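You operate a simulated robot arm through the tools that you are given. There is no shell and no other tool.

You run a simulated two-armed robot. Do the job below in one go: nothing can be reset, and whatever is moved stays where it is left.

Task
Measure the dye on the pink edge card into the orange band cup.
Fine: as much as the card says; stand the bung on the mixing bench, then bottle back and bung in again. Set down upright: what you pick out.

It is judged by the outcome, as a careful person would: the job done as asked, and still so three seconds after it is handed in. It fails if anything else is knocked over, pushed out of place, dropped, spilled or broken.

Robot
Two 6-joint arms with two-finger parallel grippers on one trunk that stands fixed in place. Base frame: the origin is at the foot of the trunk, x ahead of it, y to its left, z up; the work surface is at about z = 800. Readings come in mm, rad, newtons and seconds.
The left shoulder is at [50, 170, 1293], the right one opposite. Each reaches about 1092 mm from its shoulder. Payload 1.57 kg a hand.
Tool frame (each hand has its own): the origin (TCP) lies between the finger pads and is the grasp point; the fingertips stand 30 mm ahead of it; z points along the fingers, y is the line along which they close. Largest opening 80 mm; finger width 17, thickness 12; the body of the gripper, 40 by 82 mm, starts 80 mm behind the TCP.
Orientation is told as [roll, pitch, yaw] about the base's x, y, z axes, in that order, counted from this pose: with the fingers straight down and closing along the base's y, the tool's x points along the base's -x, its y along +y and its z along -z.

Tools
- The arms move only by the tool apply_moves. It takes "left_commands", "right_commands" or both (then of equal length, played together; a hand with none holds still); each is a list of rows, each an object (a shift or turn left out is 0, a gripper value left out holds the last) with "delta_rot": the turn, a rotation vector about the tool's x, y, z in rad, a list of three; "translation": the shift along the tool's x, y, z in mm, a list of three; "fingers": the finger opening in mm, from 0 to 80. In form: [{"delta_rot": [rx, ry, rz], "translation": [x, y, z], "fingers": fingers}, ...]. A call has 1 to 20 rows; each row shifts and turns the commanded pose from where the row before left it, along the tool's axes as they then stand. Each row takes 0.2 s and may step no farther than 50 mm and 0.15 rad from the row before; otherwise, or with a gripper value out of range, the whole call is refused. A pose out of reach is approached as far as the arm can. The call stops where the force on the tool passes 40 N (or 10 N more than at its start, if that is more) or the arm is blocked; 0.2 s more then pass. The fingers move at their own pace (about 45 mm/s each) and stop on an object; they squeeze with about 27 N. The grip force told is the motor's: it shows also when the fingers shut on nothing. Time passes only in rows, and 0.2 s behind the last, so rows that do not move let the fingers close. The reply holds the time, the measured pose of the TCP, the force on the tool along the base axes, the opening and the grip force, in the units named above and with some noise, with the torque about the TCP (base axes, N m) and any sound that the robot's microphone picked up.
- Cameras (640 x 400 px; columns grow to the right, rows downward): "scene" is now at [47.8, 20.4, 1877.5]; the picture's right is [0.12, -0.99, 0.00], its down [-0.71, -0.09, -0.70] and it looks along [0.69, 0.09, -0.72] (base axes); focal length 362 px, centre (320, 200). "left" rides on the left gripper at [72, 7, -122] in its tool frame; the picture's right is [-0.09, 1.00, 0.00], its down [-0.84, -0.08, -0.54] and it looks along [-0.54, -0.05, 0.84] (tool axes); focal length 238 px, centre (320, 200). "right" rides on the right gripper at [72, -7, -122] in its tool frame; the picture's right is [0.09, 1.00, 0.00], its down [-0.84, 0.08, -0.54] and it looks along [-0.54, 0.05, 0.84] (tool axes); focal length 238 px, centre (320, 200). There is no depth. A picture from a camera that has moved, and an enlarged one, comes with that camera's place and axes in the base frame and with its lens. The place of the scene camera against the robot may be out by one fixed shift of up to 25 mm in any direction.
- get_image(camera): a new picture of that camera. It takes no simulated time.
- move_column(by): slides the trunk up (or, below 0, down) by that many mm; the arms and the scene camera ride with it, the base frame stays. It gives what a move gives, with no picture.
- head_to(pan, tilt): turns the head with the scene camera to pan (to the left, within 1.501 rad either way) and tilt (down, from -0.506 to 1.204), counted from straight ahead of the robot. It gives what a move gives.
- inspect(camera, box): a new picture of the part [left, top, right, bottom] of that camera's present view, enlarged. It takes no simulated time.
- hand_in(): hands the job in; it is judged then, once.

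Nothing tells you positions but the pictures and the camera data. Unless the task says otherwise, let go and move clear before handing in.

The tools are called after "Emit:" by a JSON object that holds its "fn" and its "kwargs". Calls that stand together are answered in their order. apply_moves: Moves the arms, as the interface text tells. Its arguments: {"type":"object","properties":{"left_commands":{"type":"array","items":{"type":"object","properties":{"delta_rot":{"type":"array","items":{"type":"number"}},"translation":{"type":"array","items":{"type":"number"}},"fingers":{"type":"number"}}}},"right_commands":{"type":"array","items":{"type":"object","properties":{"delta_rot":{"type":"array","items":{"type":"number"}},"translation":{"type":"array","items":{"type":"number"}},"fingers":{"type":"number"}}}}},"required":[]} The other tools are called the same way: move_column (by) moves the trunk up or down; head_to (pan, tilt) turns the head that bears the scene camera; get_image (camera) takes a picture; inspect (camera, box) takes an enlarged picture of a part of a camera's view; hand_in () hands the job in.

At the start:

```text
t: 0.0
left_position: [689.7, 376.3, 1181.9]
left_tool_rot: [0.0, 0.002, -0.003]
left_contact_force: [-0.1, -0.6, -0.2]
left_moment: [0.02, 0.0, -0.01]
left_opening: 80.0
left_gripper_force: 0.1
right_position: [760.4, -127.3, 1181.9]
right_tool_rot: [-0.001, 0.0, 0.002]
right_contact_force: [-0.8, -0.5, 0.1]
right_moment: [-0.02, 0.0, -0.02]
right_opening: 79.9
right_gripper_force: 0.0
trunk travel left (down, up): [-908.0, 62.0]
head pan, tilt (commanded): [0.124, 0.799]
```

scene: 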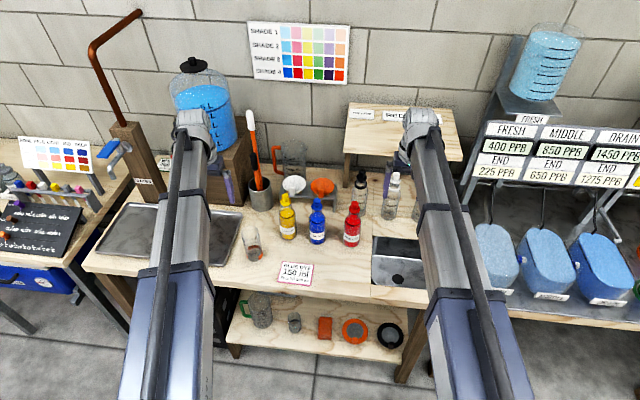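
right: 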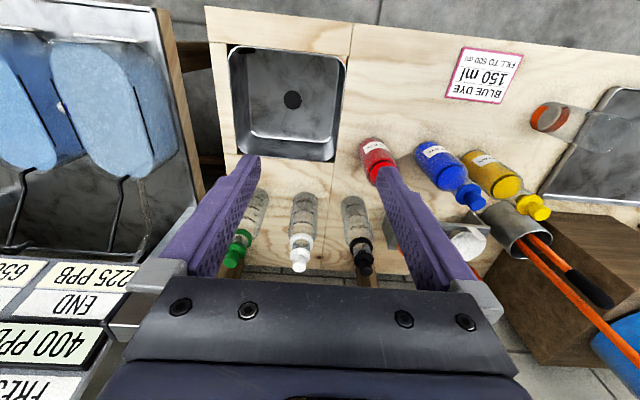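
left: 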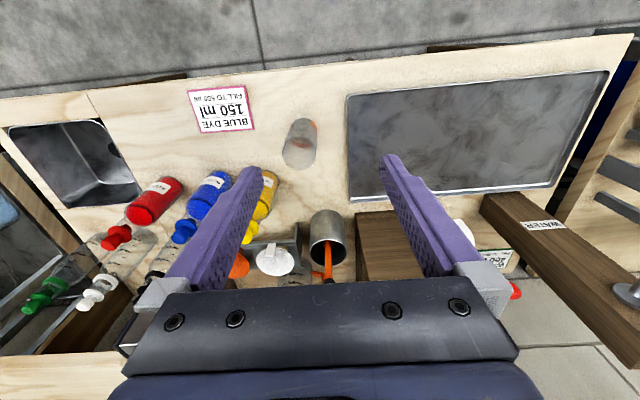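

I see a mixing bench with yellow, blue and red dye bottles, a pink-edged card (it seems to read "BLUE DYE 150 ml, fill to 500 ml") and a cup with an orange band. I'll look closer before moving anything.

Emit:
{"fn": "inspect", "kwargs": {"camera": "scene", "box": [220, 160, 440, 300]}}

Emit:
{"fn": "inspect", "kwargs": {"camera": "left", "box": [100, 70, 360, 290]}}

Emit:
{"fn": "inspect", "kwargs": {"camera": "right", "box": [340, 30, 620, 260]}}

Emit:
{"fn": "inspect", "kwargs": {"camera": "scene", "box": [220, 280, 430, 360]}}

```text
2.86 times, centred on (330, 230) of scene
camera zoom: at [47.8, 20.4, 1877.5], right [0.12, -0.99, 0.0], down [-0.71, -0.09, -0.7], along [0.69, 0.09, -0.72], focal length 1034 px, centre (291, 114)
```

zoom: 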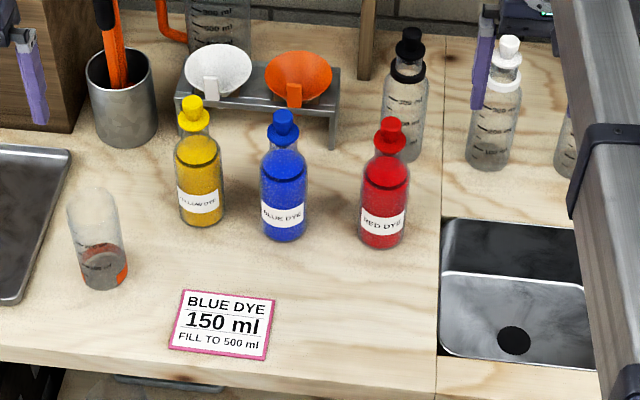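

```text
1.82 times, centred on (230, 180) of left
camera zoom: at [618.9, 384.1, 1304.3], right [0.09, 1.0, 0.0], down [0.84, -0.08, 0.54], along [0.54, -0.05, -0.84], focal length 433 px, centre (484, 236)
```

zoom: 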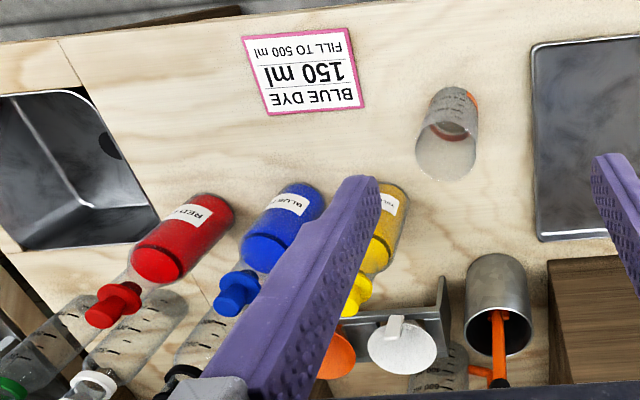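

```text
1.74 times, centred on (480, 145) of right
camera zoom: at [689.9, -134.3, 1304.5], right [-0.09, 1.0, 0.0], down [0.84, 0.08, 0.54], along [0.54, 0.05, -0.84], focal length 414 px, centre (42, 296)
```

zoom: 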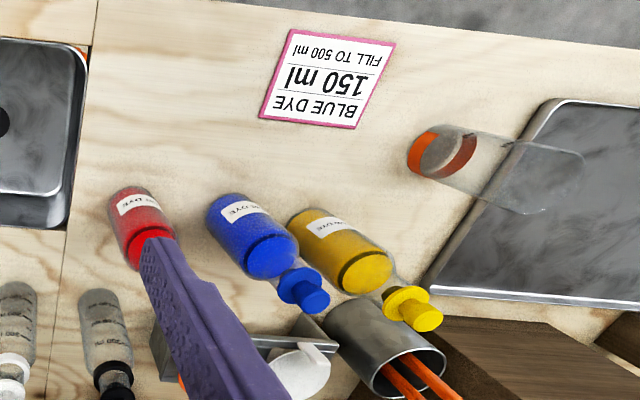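

```text
3.05 times, centred on (325, 320) of scene
camera zoom: at [47.8, 20.4, 1877.5], right [0.12, -0.99, 0.0], down [-0.71, -0.09, -0.7], along [0.69, 0.09, -0.72], focal length 1102 px, centre (305, -166)
```

zoom: 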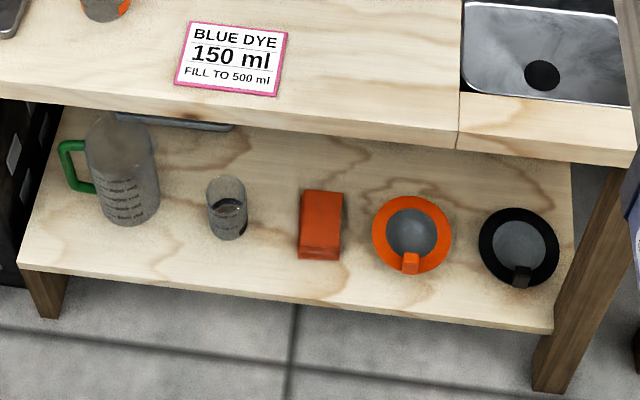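

The orange-band cup stands on the bench left of the card, and the blue bottle is the middle of three. I'll zoom in on the cup's scale and the bottle's bung.

Emit:
{"fn": "inspect", "kwargs": {"camera": "scene", "box": [230, 215, 280, 270]}}

Emit:
{"fn": "inspect", "kwargs": {"camera": "scene", "box": [295, 190, 340, 250]}}

Emit:
{"fn": "inspect", "kwargs": {"camera": "left", "box": [260, 100, 340, 180]}}

Emit:
{"fn": "inspect", "kwargs": {"camera": "right", "box": [500, 80, 620, 170]}}

Emit:
{"fn": "inspect", "kwargs": {"camera": "right", "box": [400, 120, 520, 220]}}

```text
7.27 times, centred on (255, 242) of scene
camera zoom: at [47.8, 20.4, 1877.5], right [0.12, -0.99, 0.0], down [-0.71, -0.09, -0.7], along [0.69, 0.09, -0.72], focal length 2631 px, centre (793, -109)
```

zoom: 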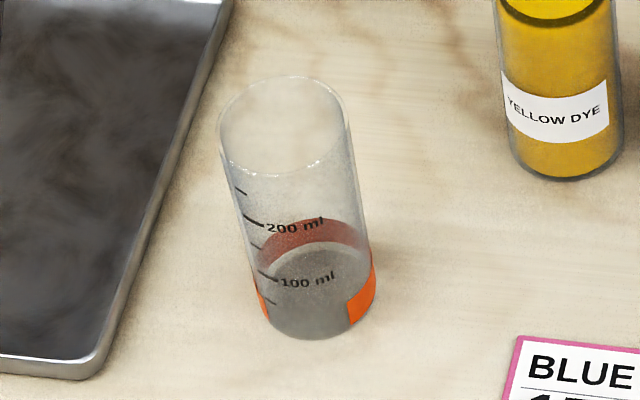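

```text
6.67 times, centred on (318, 220) of scene
camera zoom: at [47.8, 20.4, 1877.5], right [0.12, -0.99, 0.0], down [-0.71, -0.09, -0.7], along [0.69, 0.09, -0.72], focal length 2412 px, centre (337, 67)
```

zoom: 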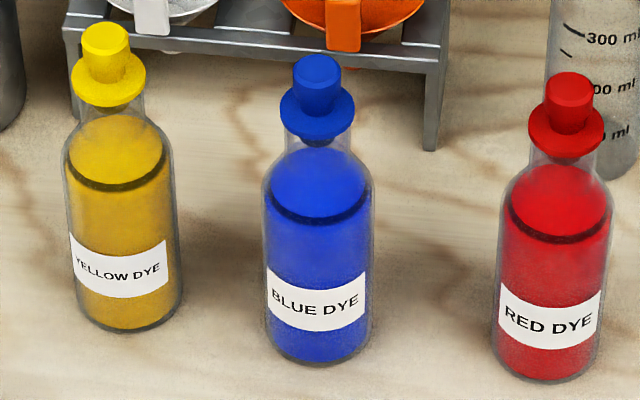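

```text
5.00 times, centred on (300, 140) of left
camera zoom: at [618.9, 384.1, 1304.3], right [0.09, 1.0, 0.0], down [0.84, -0.08, 0.54], along [0.54, -0.05, -0.84], focal length 1192 px, centre (420, 500)
```

zoom: 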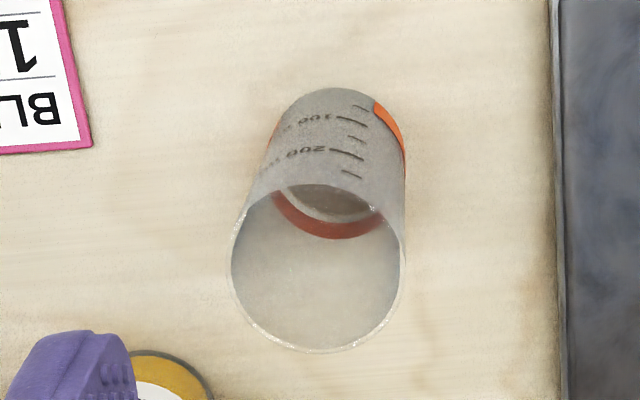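

```text
4.44 times, centred on (560, 125) of right
camera zoom: at [689.9, -134.3, 1304.5], right [-0.09, 1.0, 0.0], down [0.84, 0.08, 0.54], along [0.54, 0.05, -0.84], focal length 1059 px, centre (-747, 533)
```

zoom: 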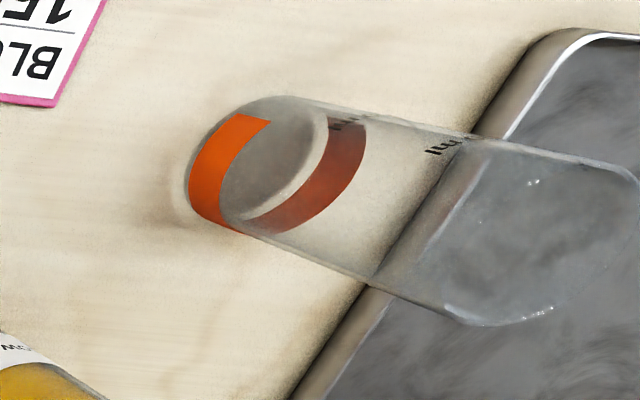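

```text
4.00 times, centred on (460, 170) of right
camera zoom: at [689.9, -134.3, 1304.5], right [-0.09, 1.0, 0.0], down [0.84, 0.08, 0.54], along [0.54, 0.05, -0.84], focal length 953 px, centre (-240, 320)
```

zoom: 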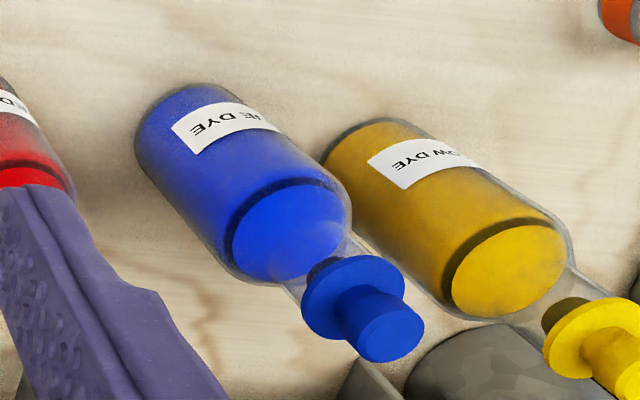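

The card is clear: 150 ml of blue dye, and the cup's scale reads 50/100/150/200/250. I'll check the surrounding labels and arm shapes before moving.

Emit:
{"fn": "inspect", "kwargs": {"camera": "scene", "box": [0, 0, 320, 200]}}

Emit:
{"fn": "inspect", "kwargs": {"camera": "scene", "box": [320, 80, 480, 180]}}

Emit:
{"fn": "inspect", "kwargs": {"camera": "scene", "box": [0, 180, 240, 330]}}

Emit:
{"fn": "inspect", "kwargs": {"camera": "scene", "box": [240, 120, 340, 210]}}

```text
2.00 times, centred on (160, 100) of scene
camera zoom: at [47.8, 20.4, 1877.5], right [0.12, -0.99, 0.0], down [-0.71, -0.09, -0.7], along [0.69, 0.09, -0.72], focal length 724 px, centre (640, 400)
```

zoom: 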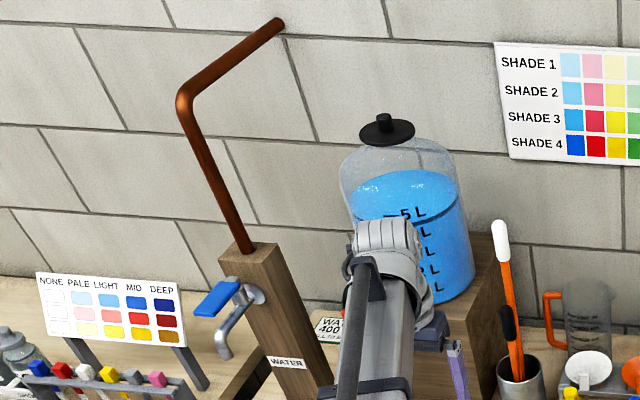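

```text
4.00 times, centred on (400, 130) of scene
camera zoom: at [47.8, 20.4, 1877.5], right [0.12, -0.99, 0.0], down [-0.71, -0.09, -0.7], along [0.69, 0.09, -0.72], focal length 1447 px, centre (0, 480)
```

zoom: 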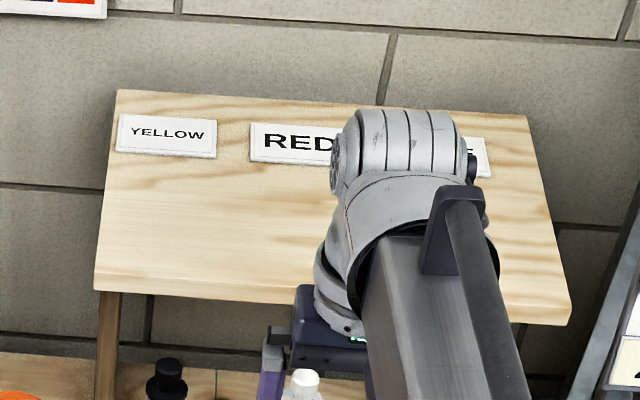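

```text
2.67 times, centred on (120, 255) of scene
camera zoom: at [47.8, 20.4, 1877.5], right [0.12, -0.99, 0.0], down [-0.71, -0.09, -0.7], along [0.69, 0.09, -0.72], focal length 965 px, centre (853, 53)
```

zoom: 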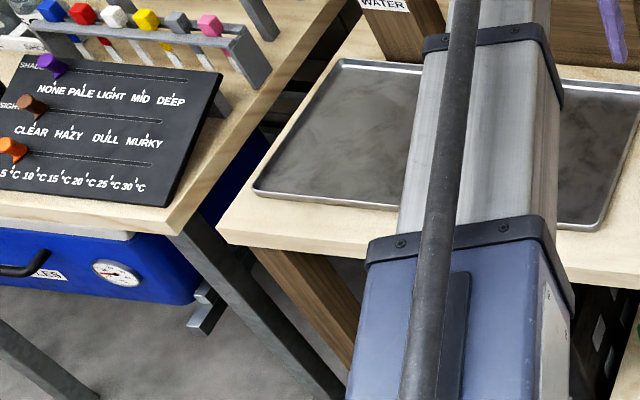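

```text
4.44 times, centred on (290, 165) of scene
camera zoom: at [47.8, 20.4, 1877.5], right [0.12, -0.99, 0.0], down [-0.71, -0.09, -0.7], along [0.69, 0.09, -0.72], focal length 1608 px, centre (453, 356)
```

zoom: 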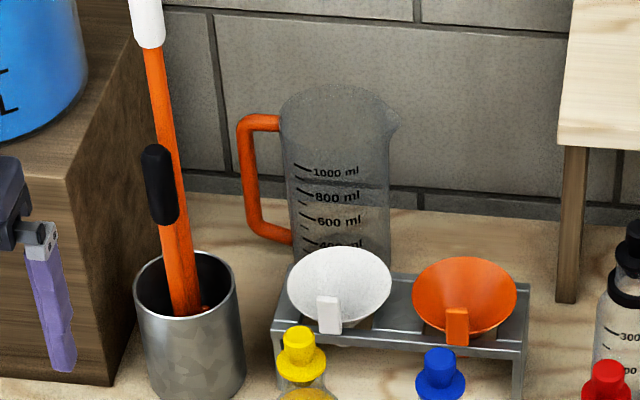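

The middle bench (tray, dyes, sink) is the mixing bench. I estimate the blue bottle at about (868, 125) and the cup at about (762, 337). I'll bring the right hand in front of the bottle, high up, and pitch it forward for a side grasp.

Emit:
{"fn": "apply_moves", "kwargs": {"right_commands": [{"translation": [12, 42, 9]}, {"translation": [12, 42, 9]}, {"translation": [12, 42, 9]}, {"translation": [12, 42, 9]}, {"translation": [12, 42, 9]}, {"translation": [12, 42, 9]}, {"delta_rot": [0, -0.15, 0]}, {"delta_rot": [0, -0.15, 0]}, {"delta_rot": [0, -0.15, 0]}, {"delta_rot": [0, -0.15, 0]}, {"delta_rot": [0, -0.15, 0]}, {"delta_rot": [0, -0.15, 0]}, {"delta_rot": [0, -0.15, 0]}, {"delta_rot": [0, -0.15, 0]}, {}]}}

Emit:
{"fn": "get_image", "kwargs": {"camera": "scene"}}

Emit:
{"fn": "get_image", "kwargs": {"camera": "right"}}

Emit:
{"fn": "get_image", "kwargs": {"camera": "left"}}

```text
t: 3.2
left_position: [691.7, 375.5, 1182.7]
left_tool_rot: [-0.001, 0.0, -0.002]
left_contact_force: [0.0, 0.9, 0.3]
left_moment: [-0.01, 0.0, 0.04]
left_opening: 80.0
left_gripper_force: 0.0
right_position: [690.0, 125.8, 1322.1]
right_tool_rot: [0.0, -1.198, 0.001]
right_contact_force: [0.1, 0.1, 0.2]
right_moment: [0.0, 0.0, 0.02]
right_opening: 79.9
right_gripper_force: 0.1
right hand out of reach, approached as far as the arm can: row 1, 2, 3, 4, 5, 6, 8, 9, 10, 11, 12, 13, 14
trunk travel left (down, up): [-908.0, 62.0]
head pan, tilt (commanded): [0.124, 0.799]
```

```text
taken
camera scene: at [48.0, 20.5, 1877.5], right [0.12, -0.99, 0.0], down [-0.71, -0.09, -0.7], along [0.69, 0.09, -0.72], focal length 362 px, centre (320, 200)
```

scene: 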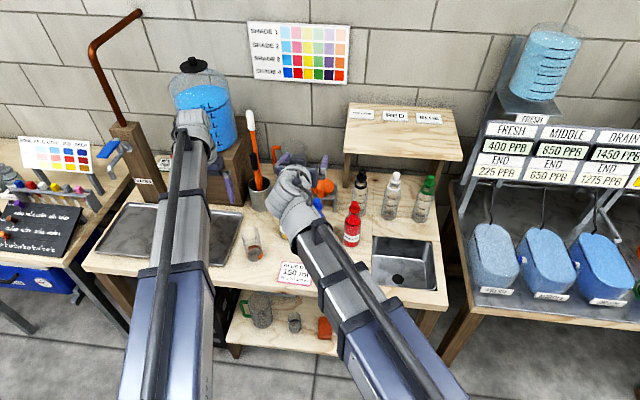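

```text
taken
camera right: at [550.0, 118.2, 1299.9], right [-0.03, 1.0, -0.09], down [-0.2, 0.08, 0.98], along [0.98, 0.05, 0.2], focal length 238 px, centre (320, 200)
```

right: 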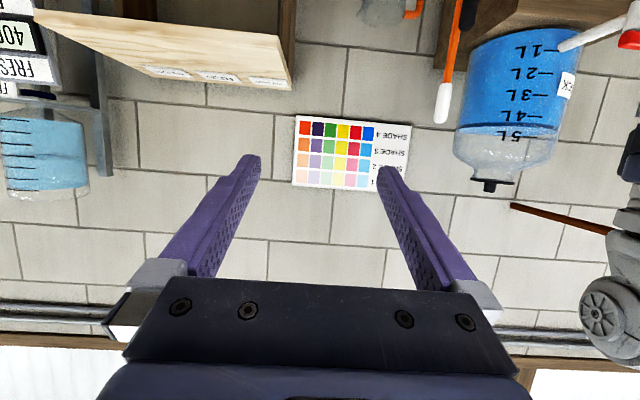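

```text
taken
camera left: at [619.1, 384.2, 1304.2], right [0.09, 1.0, 0.0], down [0.84, -0.08, 0.54], along [0.54, -0.05, -0.84], focal length 238 px, centre (320, 200)
```

left: 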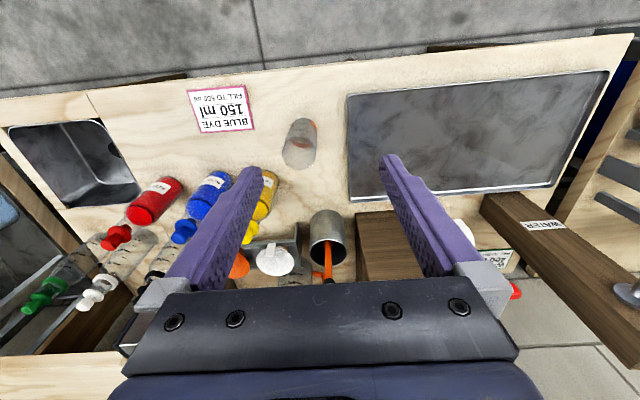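

The arm's wrist seems unable to sink much below the present height relative to the shoulder (z was held at 1322), so height must come from the trunk. I'll test by raising the left hand 300 mm and checking that the reach flags behave as I expect.

Emit:
{"fn": "apply_moves", "kwargs": {"left_commands": [{"translation": [0, 0, -50]}, {"translation": [0, 0, -50]}, {"translation": [0, 0, -50]}, {"translation": [0, 0, -50]}, {"translation": [0, 0, -50]}, {"translation": [0, 0, -50]}, {}, {}]}}

Emit:
{"fn": "get_image", "kwargs": {"camera": "scene"}}

Emit:
{"fn": "get_image", "kwargs": {"camera": "left"}}

```text
t: 5.0
left_position: [690.7, 376.4, 1183.2]
left_tool_rot: [0.001, 0.001, 0.0]
left_contact_force: [-0.3, -0.4, 0.1]
left_moment: [0.01, 0.01, 0.0]
left_opening: 79.8
left_gripper_force: 0.0
left hand out of reach, approached as far as the arm can: row 1, 2, 3, 4, 5, 6
right_position: [687.9, 125.5, 1321.5]
right_tool_rot: [0.002, -1.197, -0.001]
right_contact_force: [-0.6, -0.1, -0.5]
right_moment: [0.01, 0.05, -0.02]
right_opening: 80.0
right_gripper_force: 0.1
trunk travel left (down, up): [-908.0, 62.0]
head pan, tilt (commanded): [0.124, 0.799]
```

```text
taken
camera scene: at [47.7, 20.4, 1877.5], right [0.12, -0.99, 0.0], down [-0.71, -0.09, -0.7], along [0.69, 0.09, -0.72], focal length 362 px, centre (320, 200)
```

scene: 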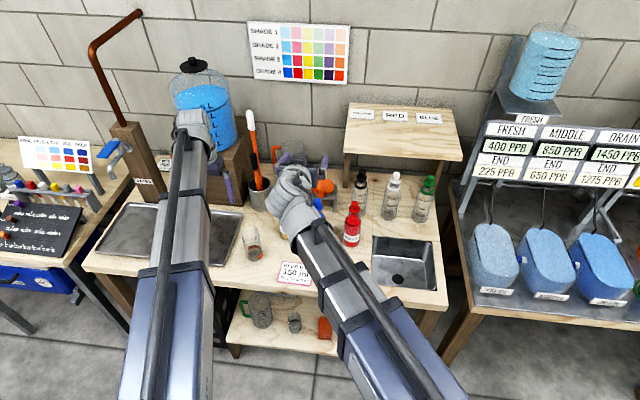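

```text
taken
camera left: at [618.9, 384.1, 1304.3], right [0.09, 1.0, 0.0], down [0.84, -0.08, 0.54], along [0.54, -0.05, -0.84], focal length 238 px, centre (320, 200)
```

left: 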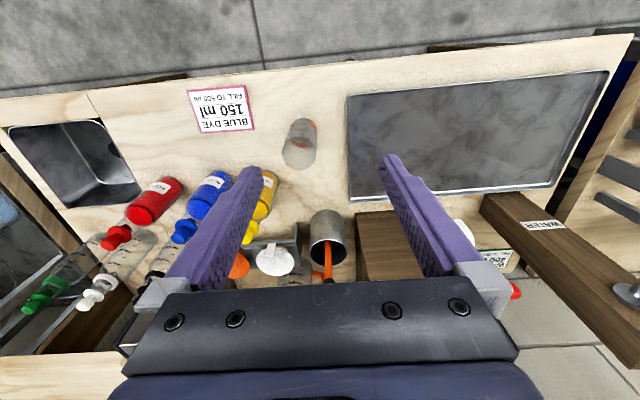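

The left hand could not rise either, so the hands apparently keep a fixed wrist height relative to the trunk. I'll test a small downward move and a combined move to understand the kinematics before committing.

Emit:
{"fn": "apply_moves", "kwargs": {"left_commands": [{"translation": [0, 0, 10]}, {"translation": [0, 0, 10]}, {}, {}], "right_commands": [{"translation": [-9.3, 0, -3.6]}, {"translation": [-9.3, 0, -3.6]}, {}, {}]}}

Emit:
{"fn": "apply_moves", "kwargs": {"left_commands": [{"translation": [-20, 0, 0]}, {"translation": [0, 0, -3]}, {"translation": [0, 0, -3]}, {}]}}

```text
t: 6.0
left_position: [690.4, 376.1, 1181.9]
left_tool_rot: [0.0, -0.001, -0.001]
left_contact_force: [-0.2, 0.3, -0.7]
left_moment: [0.03, 0.01, 0.05]
left_opening: 80.1
left_gripper_force: 0.1
left hand out of reach, approached as far as the arm can: row 1, 2
right_position: [688.8, 124.8, 1322.8]
right_tool_rot: [0.0, -1.199, 0.0]
right_contact_force: [0.0, -0.8, -0.1]
right_moment: [0.01, 0.02, 0.02]
right_opening: 80.1
right_gripper_force: 0.1
right hand out of reach, approached as far as the arm can: row 1, 2
trunk travel left (down, up): [-908.0, 62.0]
head pan, tilt (commanded): [0.124, 0.799]
```

```text
t: 7.0
left_position: [710.8, 375.6, 1182.5]
left_tool_rot: [0.001, 0.0, 0.0]
left_contact_force: [-0.5, -0.5, -0.1]
left_moment: [0.0, 0.01, -0.01]
left_opening: 80.0
left_gripper_force: 0.1
left hand out of reach, approached as far as the arm can: row 2, 3
right_position: [688.5, 125.6, 1322.8]
right_tool_rot: [0.0, -1.2, -0.002]
right_contact_force: [-0.1, 0.2, 0.2]
right_moment: [-0.04, 0.02, 0.04]
right_opening: 79.9
right_gripper_force: 0.1
trunk travel left (down, up): [-908.0, 62.0]
head pan, tilt (commanded): [0.124, 0.799]
```

The wrists ride at a fixed height on the trunk (TCP height = wrist height − 220·cos(pitch)), so height comes from the trunk and small adjustments from pitch. Next: right hand out of the way to the right, left hand pitched forward for the bung.

Emit:
{"fn": "apply_moves", "kwargs": {"right_commands": [{"translation": [0, -42, 0]}, {"translation": [0, -42, 0]}, {"translation": [0, -42, 0]}, {"translation": [0, -42, 0]}, {"translation": [0, -42, 0]}, {"translation": [0, -42, 0]}, {}, {}, {}], "left_commands": [{"delta_rot": [0, -0.15, 0]}, {"delta_rot": [0, -0.15, 0]}, {"delta_rot": [0, -0.15, 0]}, {"delta_rot": [0, -0.15, 0]}, {"delta_rot": [0, -0.15, 0]}, {"delta_rot": [0, -0.15, 0]}, {"delta_rot": [0, -0.15, 0]}, {"delta_rot": [0, -0.05, 0]}, {}]}}

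Emit:
{"fn": "get_image", "kwargs": {"camera": "scene"}}

```text
t: 9.0
left_position: [710.2, 377.3, 1303.2]
left_tool_rot: [0.001, -1.1, 0.002]
left_contact_force: [0.3, -0.8, -0.2]
left_moment: [0.0, 0.0, -0.01]
left_opening: 79.8
left_gripper_force: 0.1
left hand out of reach, approached as far as the arm can: row 2, 3, 4, 5, 6, 7, 8
right_position: [690.9, -126.9, 1322.3]
right_tool_rot: [0.0, -1.199, 0.001]
right_contact_force: [-1.1, -0.5, 0.7]
right_moment: [0.0, 0.04, 0.02]
right_opening: 80.3
right_gripper_force: 0.0
trunk travel left (down, up): [-908.0, 62.0]
head pan, tilt (commanded): [0.124, 0.799]
```

```text
taken
camera scene: at [47.6, 20.7, 1877.5], right [0.12, -0.99, 0.0], down [-0.71, -0.09, -0.7], along [0.69, 0.09, -0.72], focal length 362 px, centre (320, 200)
```

scene: 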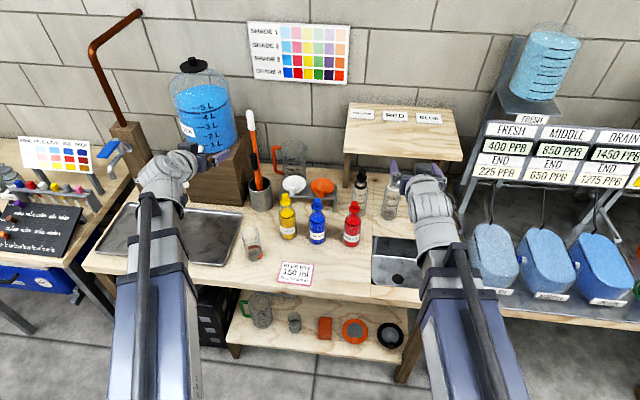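

The scene is clear and both hands behave as predicted. I'll shift the left hand in front of the blue bottle and lower the trunk so it faces the bung.

Emit:
{"fn": "apply_moves", "kwargs": {"left_commands": [{"translation": [0, -42, 0]}, {"translation": [0, -42, 0]}, {"translation": [0, -42, 0]}, {"translation": [0, -42, 0]}, {"translation": [0, -42, 0]}, {"translation": [0, -42, 0]}, {}, {}]}}

Emit:
{"fn": "move_column", "kwargs": {"by": -270}}

Emit:
{"fn": "get_image", "kwargs": {"camera": "scene"}}

Emit:
{"fn": "get_image", "kwargs": {"camera": "left"}}

Emit:
{"fn": "get_image", "kwargs": {"camera": "right"}}

```text
t: 10.8
left_position: [710.0, 123.3, 1302.7]
left_tool_rot: [0.001, -1.099, -0.001]
left_contact_force: [0.6, -0.4, 1.0]
left_moment: [0.03, -0.01, 0.0]
left_opening: 80.1
left_gripper_force: 0.1
right_position: [690.4, -127.4, 1321.8]
right_tool_rot: [0.0, -1.2, 0.0]
right_contact_force: [0.2, 1.0, 0.1]
right_moment: [0.01, 0.0, -0.01]
right_opening: 80.2
right_gripper_force: 0.0
trunk travel left (down, up): [-908.0, 62.0]
head pan, tilt (commanded): [0.124, 0.799]
```

```text
t: 13.6
left_position: [711.6, 124.8, 1032.4]
left_tool_rot: [0.0, -1.099, 0.0]
left_contact_force: [0.1, 0.2, -0.4]
left_moment: [-0.01, 0.04, -0.01]
left_opening: 79.9
left_gripper_force: 0.1
right_position: [690.1, -125.7, 1053.1]
right_tool_rot: [0.0, -1.2, 0.0]
right_contact_force: [0.3, 0.6, -1.3]
right_moment: [0.0, -0.01, 0.01]
right_opening: 80.2
right_gripper_force: 0.0
trunk travel left (down, up): [-638.0, 332.0]
head pan, tilt (commanded): [0.124, 0.799]
```

```text
taken
camera scene: at [47.6, 20.3, 1607.5], right [0.12, -0.99, 0.0], down [-0.71, -0.09, -0.7], along [0.69, 0.09, -0.72], focal length 362 px, centre (320, 200)
```

scene: 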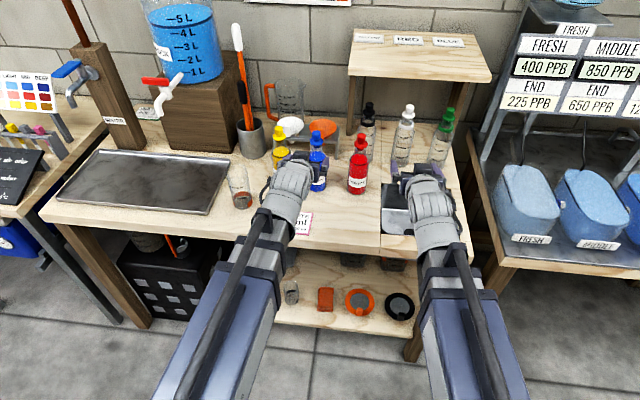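

```text
taken
camera left: at [570.0, 132.5, 1023.8], right [0.04, 1.0, 0.08], down [-0.1, -0.08, 0.99], along [0.99, -0.05, 0.1], focal length 238 px, centre (320, 200)
```

left: 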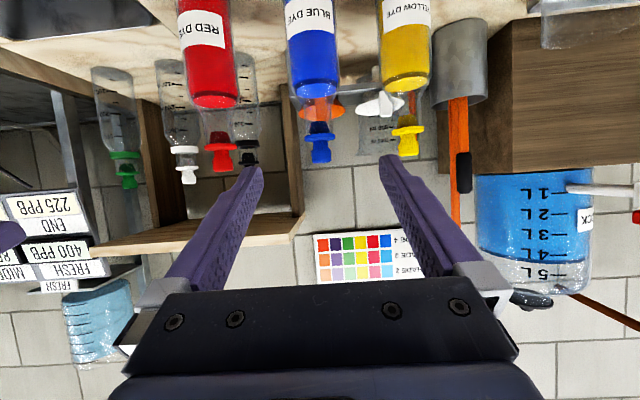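

```text
taken
camera right: at [551.7, -134.3, 1030.0], right [-0.03, 1.0, -0.09], down [-0.2, 0.08, 0.98], along [0.98, 0.05, 0.2], focal length 238 px, centre (320, 200)
```

right: 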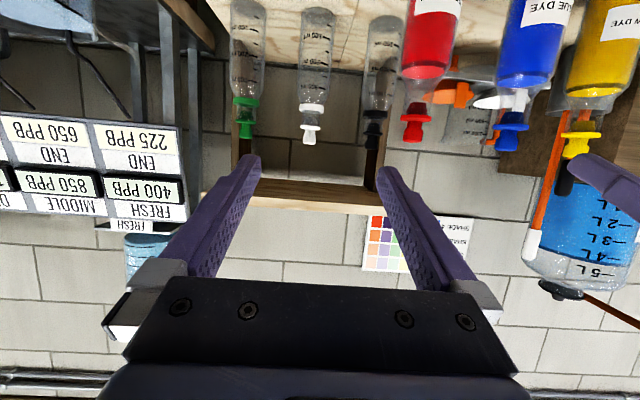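

The left camera now looks horizontally at the three bungs (image upside down). I'll enlarge the blue one in both hand cameras to fix its position and shape.

Emit:
{"fn": "inspect", "kwargs": {"camera": "left", "box": [280, 60, 360, 180]}}

Emit:
{"fn": "inspect", "kwargs": {"camera": "right", "box": [470, 50, 570, 170]}}

Emit:
{"fn": "inspect", "kwargs": {"camera": "left", "box": [160, 0, 460, 180]}}

```text
3.33 times, centred on (320, 120) of left
camera zoom: at [570.0, 132.5, 1023.8], right [0.04, 1.0, 0.08], down [-0.1, -0.08, 0.99], along [0.99, -0.05, 0.1], focal length 794 px, centre (320, 467)
```

zoom: 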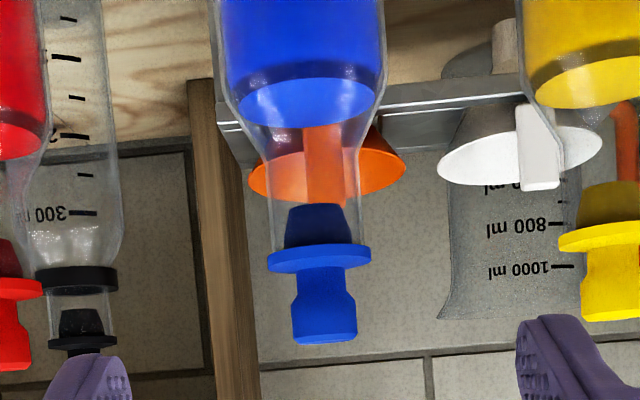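

```text
3.33 times, centred on (520, 110) of right
camera zoom: at [551.7, -134.3, 1030.0], right [-0.03, 1.0, -0.09], down [-0.2, 0.08, 0.98], along [0.98, 0.05, 0.2], focal length 794 px, centre (-347, 500)
```

zoom: 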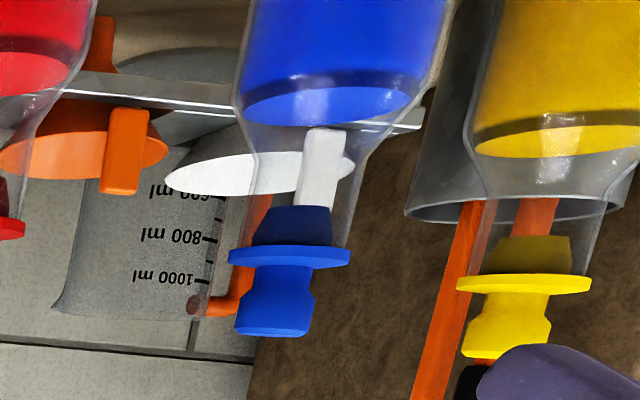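

```text
2.13 times, centred on (310, 90) of left
camera zoom: at [570.0, 132.5, 1023.8], right [0.04, 1.0, 0.08], down [-0.1, -0.08, 0.99], along [0.99, -0.05, 0.1], focal length 508 px, centre (341, 435)
```

zoom: 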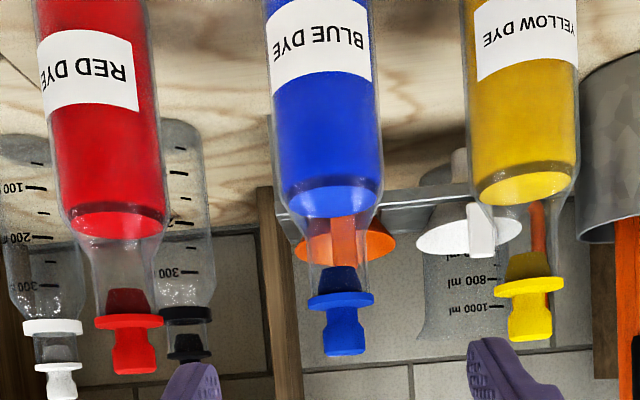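

The bung head is at about (870, 124), z 990–1006, with a waist and flange beneath it at z≈976. I'll lower the trunk 33 mm and bring the open left fingers straight forward around the head.

Emit:
{"fn": "move_column", "kwargs": {"by": -33}}

Emit:
{"fn": "apply_moves", "kwargs": {"left_commands": [{"translation": [-18.1, 0, 35.6]}, {"translation": [-18.1, 0, 35.6]}, {"translation": [-18.1, 0, 35.6]}, {}]}}

Emit:
{"fn": "get_image", "kwargs": {"camera": "left"}}

Emit:
{"fn": "inspect", "kwargs": {"camera": "scene", "box": [240, 100, 380, 220]}}

```text
t: 14.3
left_position: [711.8, 125.1, 998.8]
left_tool_rot: [0.001, -1.097, 0.0]
left_contact_force: [-0.6, 0.0, -0.9]
left_moment: [-0.01, 0.01, 0.0]
left_opening: 80.0
left_gripper_force: 0.0
right_position: [690.8, -127.2, 1020.3]
right_tool_rot: [-0.001, -1.198, -0.001]
right_contact_force: [0.3, 0.9, 0.4]
right_moment: [-0.04, 0.0, -0.02]
right_opening: 80.2
right_gripper_force: 0.1
trunk travel left (down, up): [-605.0, 365.0]
head pan, tilt (commanded): [0.124, 0.799]
```

```text
t: 15.3
left_position: [830.5, 123.4, 999.4]
left_tool_rot: [0.001, -1.099, 0.0]
left_contact_force: [0.1, 0.9, 0.6]
left_moment: [0.02, 0.01, -0.03]
left_opening: 80.1
left_gripper_force: 0.1
right_position: [690.8, -126.8, 1018.9]
right_tool_rot: [0.002, -1.199, -0.001]
right_contact_force: [-0.9, 0.0, 0.5]
right_moment: [0.01, 0.01, -0.03]
right_opening: 80.1
right_gripper_force: 0.1
trunk travel left (down, up): [-605.0, 365.0]
head pan, tilt (commanded): [0.124, 0.799]
```

```text
taken
camera left: at [690.2, 132.4, 990.9], right [0.04, 1.0, 0.08], down [-0.1, -0.08, 0.99], along [0.99, -0.05, 0.1], focal length 238 px, centre (320, 200)
```

left: 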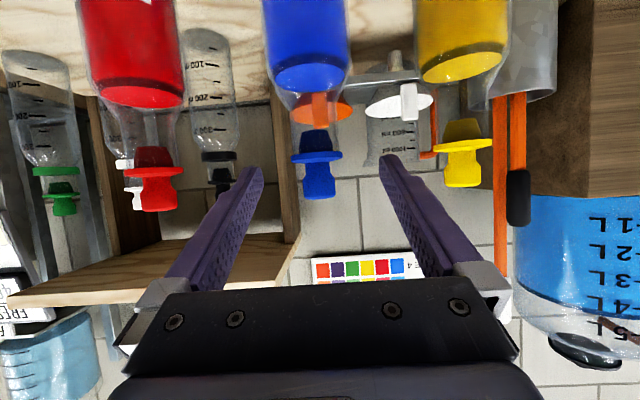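

```text
3.33 times, centred on (310, 160) of scene
camera zoom: at [47.5, 20.3, 1574.5], right [0.12, -0.99, 0.0], down [-0.71, -0.09, -0.7], along [0.69, 0.09, -0.72], focal length 1206 px, centre (353, 333)
```

zoom: 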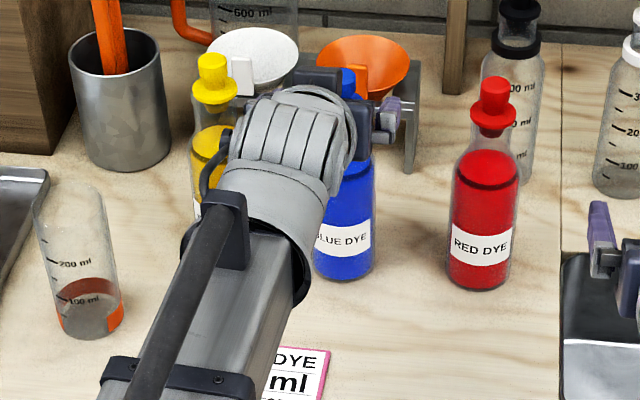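

The head is centred between the fingers. I'll move the last 40 mm and close on it.

Emit:
{"fn": "apply_moves", "kwargs": {"left_commands": [{"translation": [-9.1, 0, 17.8]}, {"translation": [-9.1, 0, 17.8]}, {}]}}

Emit:
{"fn": "get_image", "kwargs": {"camera": "left"}}

```text
t: 16.1
left_position: [871.8, 125.4, 999.4]
left_tool_rot: [-0.001, -1.1, -0.001]
left_contact_force: [-0.4, -0.4, -1.4]
left_moment: [-0.05, 0.01, -0.01]
left_opening: 79.9
left_gripper_force: 0.0
right_position: [690.1, -126.5, 1019.1]
right_tool_rot: [0.0, -1.199, 0.0]
right_contact_force: [-0.8, 0.2, 0.2]
right_moment: [0.01, -0.02, -0.01]
right_opening: 79.8
right_gripper_force: 0.1
trunk travel left (down, up): [-605.0, 365.0]
head pan, tilt (commanded): [0.124, 0.799]
```

```text
taken
camera left: at [731.0, 133.4, 990.8], right [0.04, 1.0, 0.08], down [-0.1, -0.08, 0.99], along [0.99, -0.05, 0.1], focal length 238 px, centre (320, 200)
```

left: 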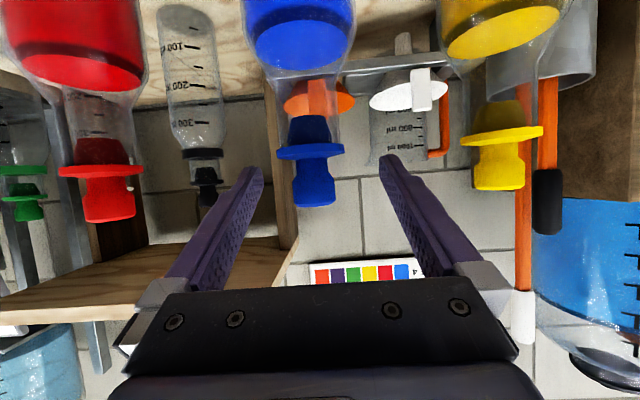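

The bung sits about 2.5 mm to the right of the finger centre, so I'll correct that and then close.

Emit:
{"fn": "apply_moves", "kwargs": {"left_commands": [{"translation": [0, -2.5, 0]}, {"fingers": 50}, {"fingers": 34}, {"fingers": 10}, {"fingers": 10}, {"fingers": 10}, {"fingers": 10}]}}

Emit:
{"fn": "get_image", "kwargs": {"camera": "left"}}

Emit:
{"fn": "inspect", "kwargs": {"camera": "scene", "box": [260, 100, 380, 200]}}

```text
t: 17.7
left_position: [871.5, 122.2, 998.5]
left_tool_rot: [-0.001, -1.099, 0.001]
left_contact_force: [-0.5, -0.3, -0.1]
left_moment: [0.0, 0.01, 0.05]
left_opening: 22.3
left_gripper_force: 26.6
right_position: [691.0, -127.3, 1018.5]
right_tool_rot: [0.002, -1.201, 0.0]
right_contact_force: [0.4, 0.5, -0.7]
right_moment: [0.0, 0.03, 0.01]
right_opening: 80.1
right_gripper_force: 0.1
trunk travel left (down, up): [-605.0, 365.0]
head pan, tilt (commanded): [0.124, 0.799]
```

```text
taken
camera left: at [730.4, 130.4, 990.8], right [0.04, 1.0, 0.08], down [-0.1, -0.08, 0.99], along [0.99, -0.05, 0.1], focal length 238 px, centre (320, 200)
```

left: 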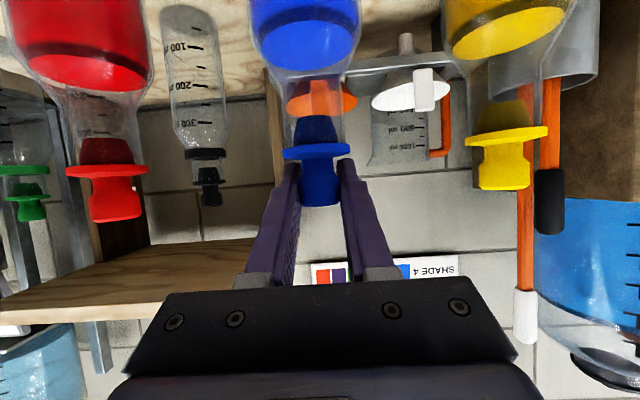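

```text
4.00 times, centred on (320, 150) of scene
camera zoom: at [47.7, 20.3, 1574.5], right [0.12, -0.99, 0.0], down [-0.71, -0.09, -0.7], along [0.69, 0.09, -0.72], focal length 1447 px, centre (320, 400)
```

zoom: 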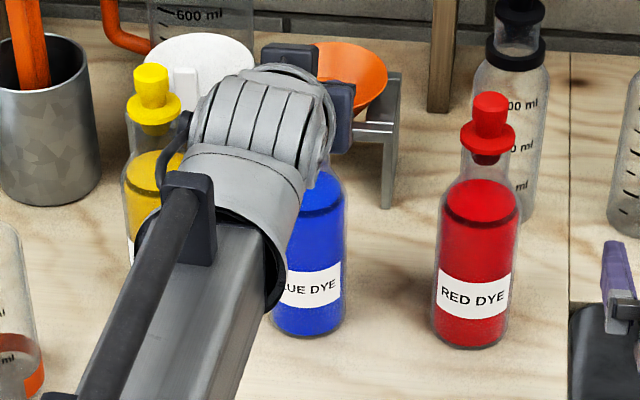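

The bung is gripped (22 mm, 27 N). I'll test by raising the trunk in small steps, watching the force and the picture to see whether the bung slides out or the bottle comes along.

Emit:
{"fn": "move_column", "kwargs": {"by": 3}}

Emit:
{"fn": "get_image", "kwargs": {"camera": "left"}}

Emit:
{"fn": "inspect", "kwargs": {"camera": "right", "box": [440, 0, 640, 170]}}

```text
t: 18.2
left_position: [872.6, 122.8, 1002.2]
left_tool_rot: [-0.001, -1.099, 0.0]
left_contact_force: [0.2, -0.7, -0.8]
left_moment: [0.01, -0.01, -0.02]
left_opening: 22.1
left_gripper_force: 26.9
right_position: [690.6, -126.7, 1021.8]
right_tool_rot: [-0.001, -1.2, 0.002]
right_contact_force: [-0.4, 0.2, 0.1]
right_moment: [0.05, 0.02, -0.04]
right_opening: 80.1
right_gripper_force: 0.0
trunk travel left (down, up): [-608.0, 362.0]
head pan, tilt (commanded): [0.124, 0.799]
```

```text
taken
camera left: at [730.5, 130.5, 993.7], right [0.04, 1.0, 0.08], down [-0.1, -0.08, 0.99], along [0.99, -0.05, 0.1], focal length 238 px, centre (320, 200)
```

left: 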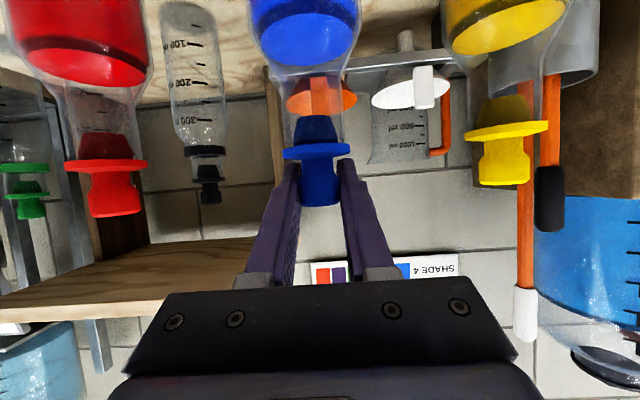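

```text
2.35 times, centred on (540, 85) of right
camera zoom: at [551.8, -134.3, 999.9], right [-0.03, 1.0, -0.09], down [-0.2, 0.08, 0.98], along [0.98, 0.05, 0.2], focal length 561 px, centre (-198, 471)
```

zoom: 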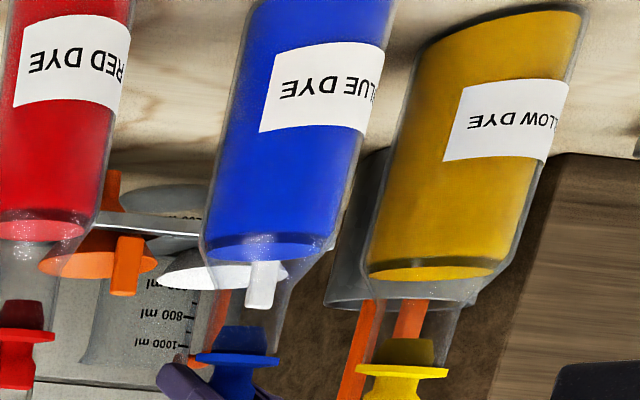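

The force stayed near zero, so the bung seems to slide freely. I'll lift a little more and check that the bottle stays down.

Emit:
{"fn": "move_column", "kwargs": {"by": 4}}

Emit:
{"fn": "inspect", "kwargs": {"camera": "left", "box": [240, 0, 400, 200]}}

Emit:
{"fn": "inspect", "kwargs": {"camera": "right", "box": [440, 0, 640, 170]}}

```text
t: 18.8
left_position: [871.8, 121.3, 1006.4]
left_tool_rot: [0.001, -1.098, -0.001]
left_contact_force: [-0.1, 1.3, -0.4]
left_moment: [0.04, -0.02, -0.01]
left_opening: 22.1
left_gripper_force: 27.1
right_position: [690.8, -128.0, 1025.1]
right_tool_rot: [0.002, -1.2, 0.0]
right_contact_force: [-0.8, -0.3, -0.3]
right_moment: [-0.04, -0.03, 0.0]
right_opening: 79.8
right_gripper_force: 0.1
trunk travel left (down, up): [-612.0, 358.0]
head pan, tilt (commanded): [0.124, 0.799]
```

```text
2.00 times, centred on (320, 100) of left
camera zoom: at [730.5, 130.5, 997.7], right [0.04, 1.0, 0.08], down [-0.1, -0.08, 0.99], along [0.99, -0.05, 0.1], focal length 477 px, centre (320, 400)
```

zoom: 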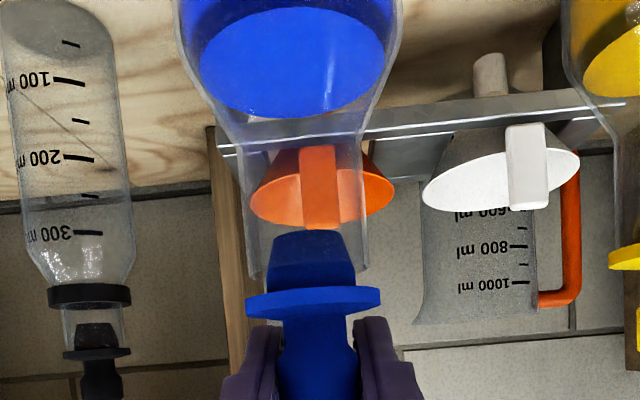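

```text
2.35 times, centred on (540, 85) of right
camera zoom: at [551.8, -134.3, 1003.9], right [-0.03, 1.0, -0.09], down [-0.2, 0.08, 0.98], along [0.98, 0.05, 0.2], focal length 561 px, centre (-198, 471)
```

zoom: 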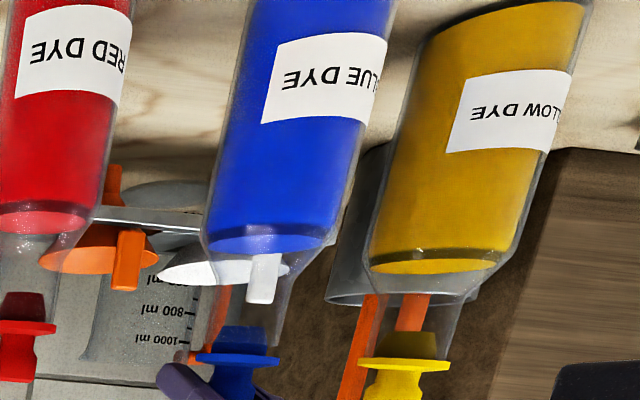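

The bung is sliding out cleanly and the bottle is staying put. I'll raise it fully clear.

Emit:
{"fn": "move_column", "kwargs": {"by": 10}}

Emit:
{"fn": "move_column", "kwargs": {"by": 40}}

Emit:
{"fn": "get_image", "kwargs": {"camera": "left"}}

Emit:
{"fn": "get_image", "kwargs": {"camera": "right"}}

```text
t: 19.4
left_position: [870.9, 122.8, 1016.5]
left_tool_rot: [-0.001, -1.099, 0.002]
left_contact_force: [0.1, 0.3, -0.2]
left_moment: [-0.03, 0.0, -0.01]
left_opening: 22.3
left_gripper_force: 26.8
right_position: [690.6, -127.8, 1035.5]
right_tool_rot: [0.0, -1.2, 0.0]
right_contact_force: [0.1, 0.0, 0.0]
right_moment: [-0.02, -0.01, 0.0]
right_opening: 80.1
right_gripper_force: 0.1
trunk travel left (down, up): [-622.0, 348.0]
head pan, tilt (commanded): [0.124, 0.799]
```

```text
t: 20.2
left_position: [871.4, 122.3, 1056.1]
left_tool_rot: [0.001, -1.098, 0.001]
left_contact_force: [-0.6, 1.0, -0.3]
left_moment: [-0.02, 0.01, 0.01]
left_opening: 22.3
left_gripper_force: 27.1
right_position: [690.6, -125.9, 1076.4]
right_tool_rot: [0.0, -1.199, 0.001]
right_contact_force: [0.3, -0.7, -0.1]
right_moment: [-0.03, 0.05, -0.02]
right_opening: 80.1
right_gripper_force: 0.1
trunk travel left (down, up): [-662.0, 308.0]
head pan, tilt (commanded): [0.124, 0.799]
```

```text
taken
camera left: at [730.6, 130.4, 1047.7], right [0.04, 1.0, 0.08], down [-0.1, -0.08, 0.99], along [0.99, -0.05, 0.1], focal length 238 px, centre (320, 200)
```

left: 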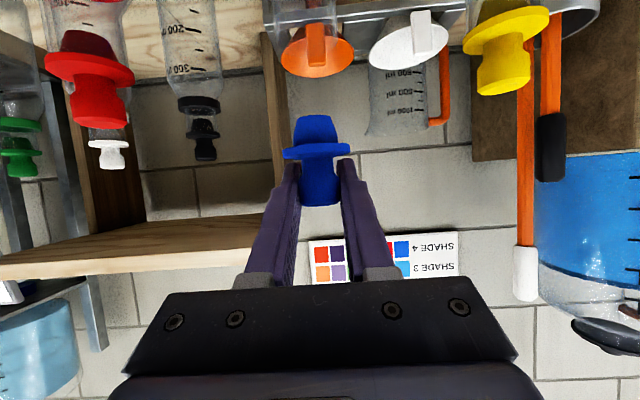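

```text
taken
camera right: at [551.8, -134.3, 1053.9], right [-0.03, 1.0, -0.09], down [-0.2, 0.08, 0.98], along [0.98, 0.05, 0.2], focal length 238 px, centre (320, 200)
```

right: 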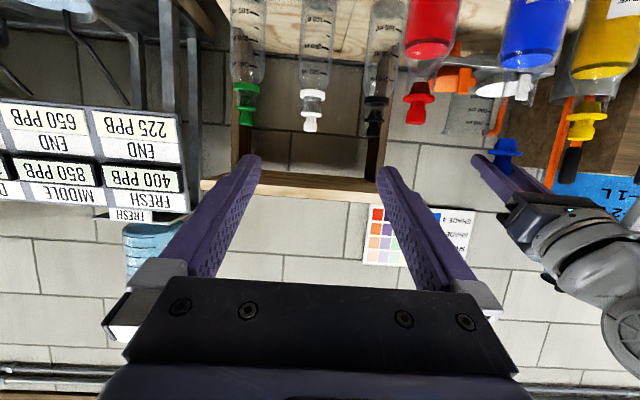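

The bung is out and held upright. I'll measure how far its foot is below the fingers before setting it down.

Emit:
{"fn": "inspect", "kwargs": {"camera": "left", "box": [270, 100, 370, 220]}}

Emit:
{"fn": "inspect", "kwargs": {"camera": "right", "box": [440, 80, 640, 280]}}

```text
3.33 times, centred on (320, 160) of left
camera zoom: at [730.6, 130.4, 1047.7], right [0.04, 1.0, 0.08], down [-0.1, -0.08, 0.99], along [0.99, -0.05, 0.1], focal length 794 px, centre (320, 333)
```

zoom: 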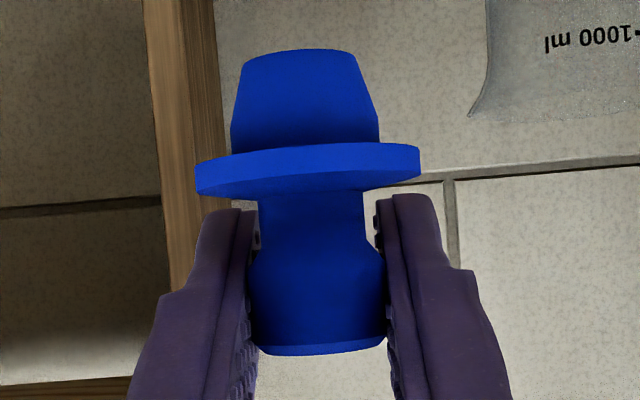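

```text
2.00 times, centred on (540, 180) of right
camera zoom: at [551.8, -134.3, 1053.9], right [-0.03, 1.0, -0.09], down [-0.2, 0.08, 0.98], along [0.98, 0.05, 0.2], focal length 477 px, centre (-120, 240)
```

zoom: 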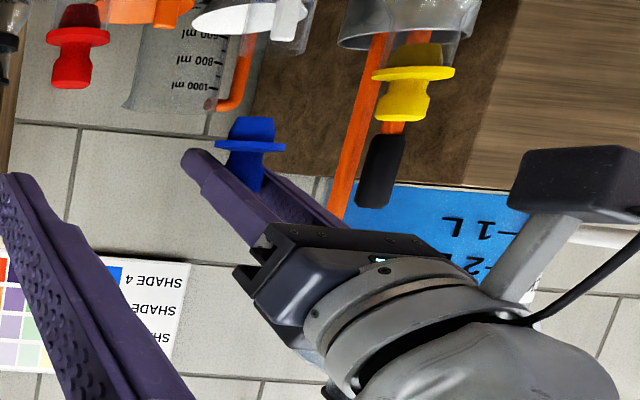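

The foot is about 41–43 mm below the TCP, and the camera housing will still clear the bench. I'll back off, move to a free spot at about (765, 45) on the bench, and shift the right hand further away.

Emit:
{"fn": "apply_moves", "kwargs": {"left_commands": [{"translation": [16.1, 0, -31.7]}, {"translation": [16.1, 0, -31.7]}, {"translation": [16.1, 0, -31.7]}, {"translation": [0, -26, 0]}, {"translation": [0, -26, 0]}, {"translation": [0, -26, 0]}, {}], "right_commands": [{"translation": [0, -30, 0]}, {"translation": [0, -30, 0]}, {}, {}, {}, {}, {}]}}

Emit:
{"fn": "get_image", "kwargs": {"camera": "scene"}}

Emit:
{"fn": "get_image", "kwargs": {"camera": "left"}}

```text
t: 21.8
left_position: [766.3, 43.2, 1055.7]
left_tool_rot: [0.0, -1.099, 0.0]
left_contact_force: [0.3, -0.7, 0.4]
left_moment: [0.01, 0.0, -0.05]
left_opening: 22.1
left_gripper_force: 26.9
right_position: [691.2, -186.5, 1076.9]
right_tool_rot: [0.002, -1.199, -0.002]
right_contact_force: [-0.1, -0.2, -0.3]
right_moment: [0.0, 0.02, -0.02]
right_opening: 80.1
right_gripper_force: 0.1
trunk travel left (down, up): [-662.0, 308.0]
head pan, tilt (commanded): [0.124, 0.799]
```

```text
taken
camera scene: at [47.7, 20.4, 1631.5], right [0.12, -0.99, 0.0], down [-0.71, -0.09, -0.7], along [0.69, 0.09, -0.72], focal length 362 px, centre (320, 200)
```

scene: 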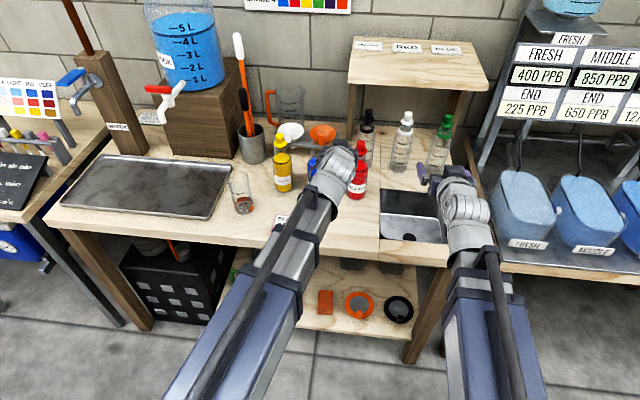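

```text
taken
camera left: at [624.5, 52.0, 1047.7], right [0.04, 1.0, 0.08], down [-0.1, -0.08, 0.99], along [0.99, -0.05, 0.1], focal length 238 px, centre (320, 200)
```

left: 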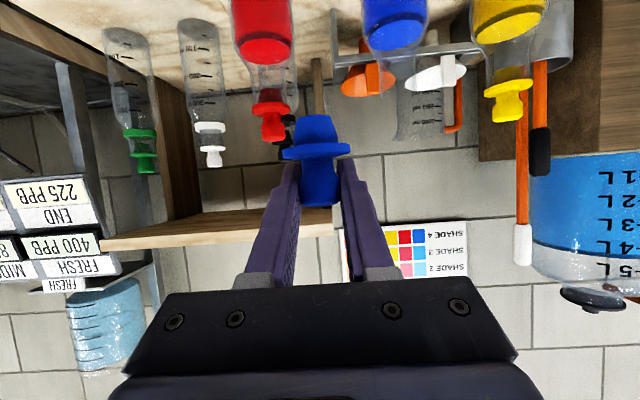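

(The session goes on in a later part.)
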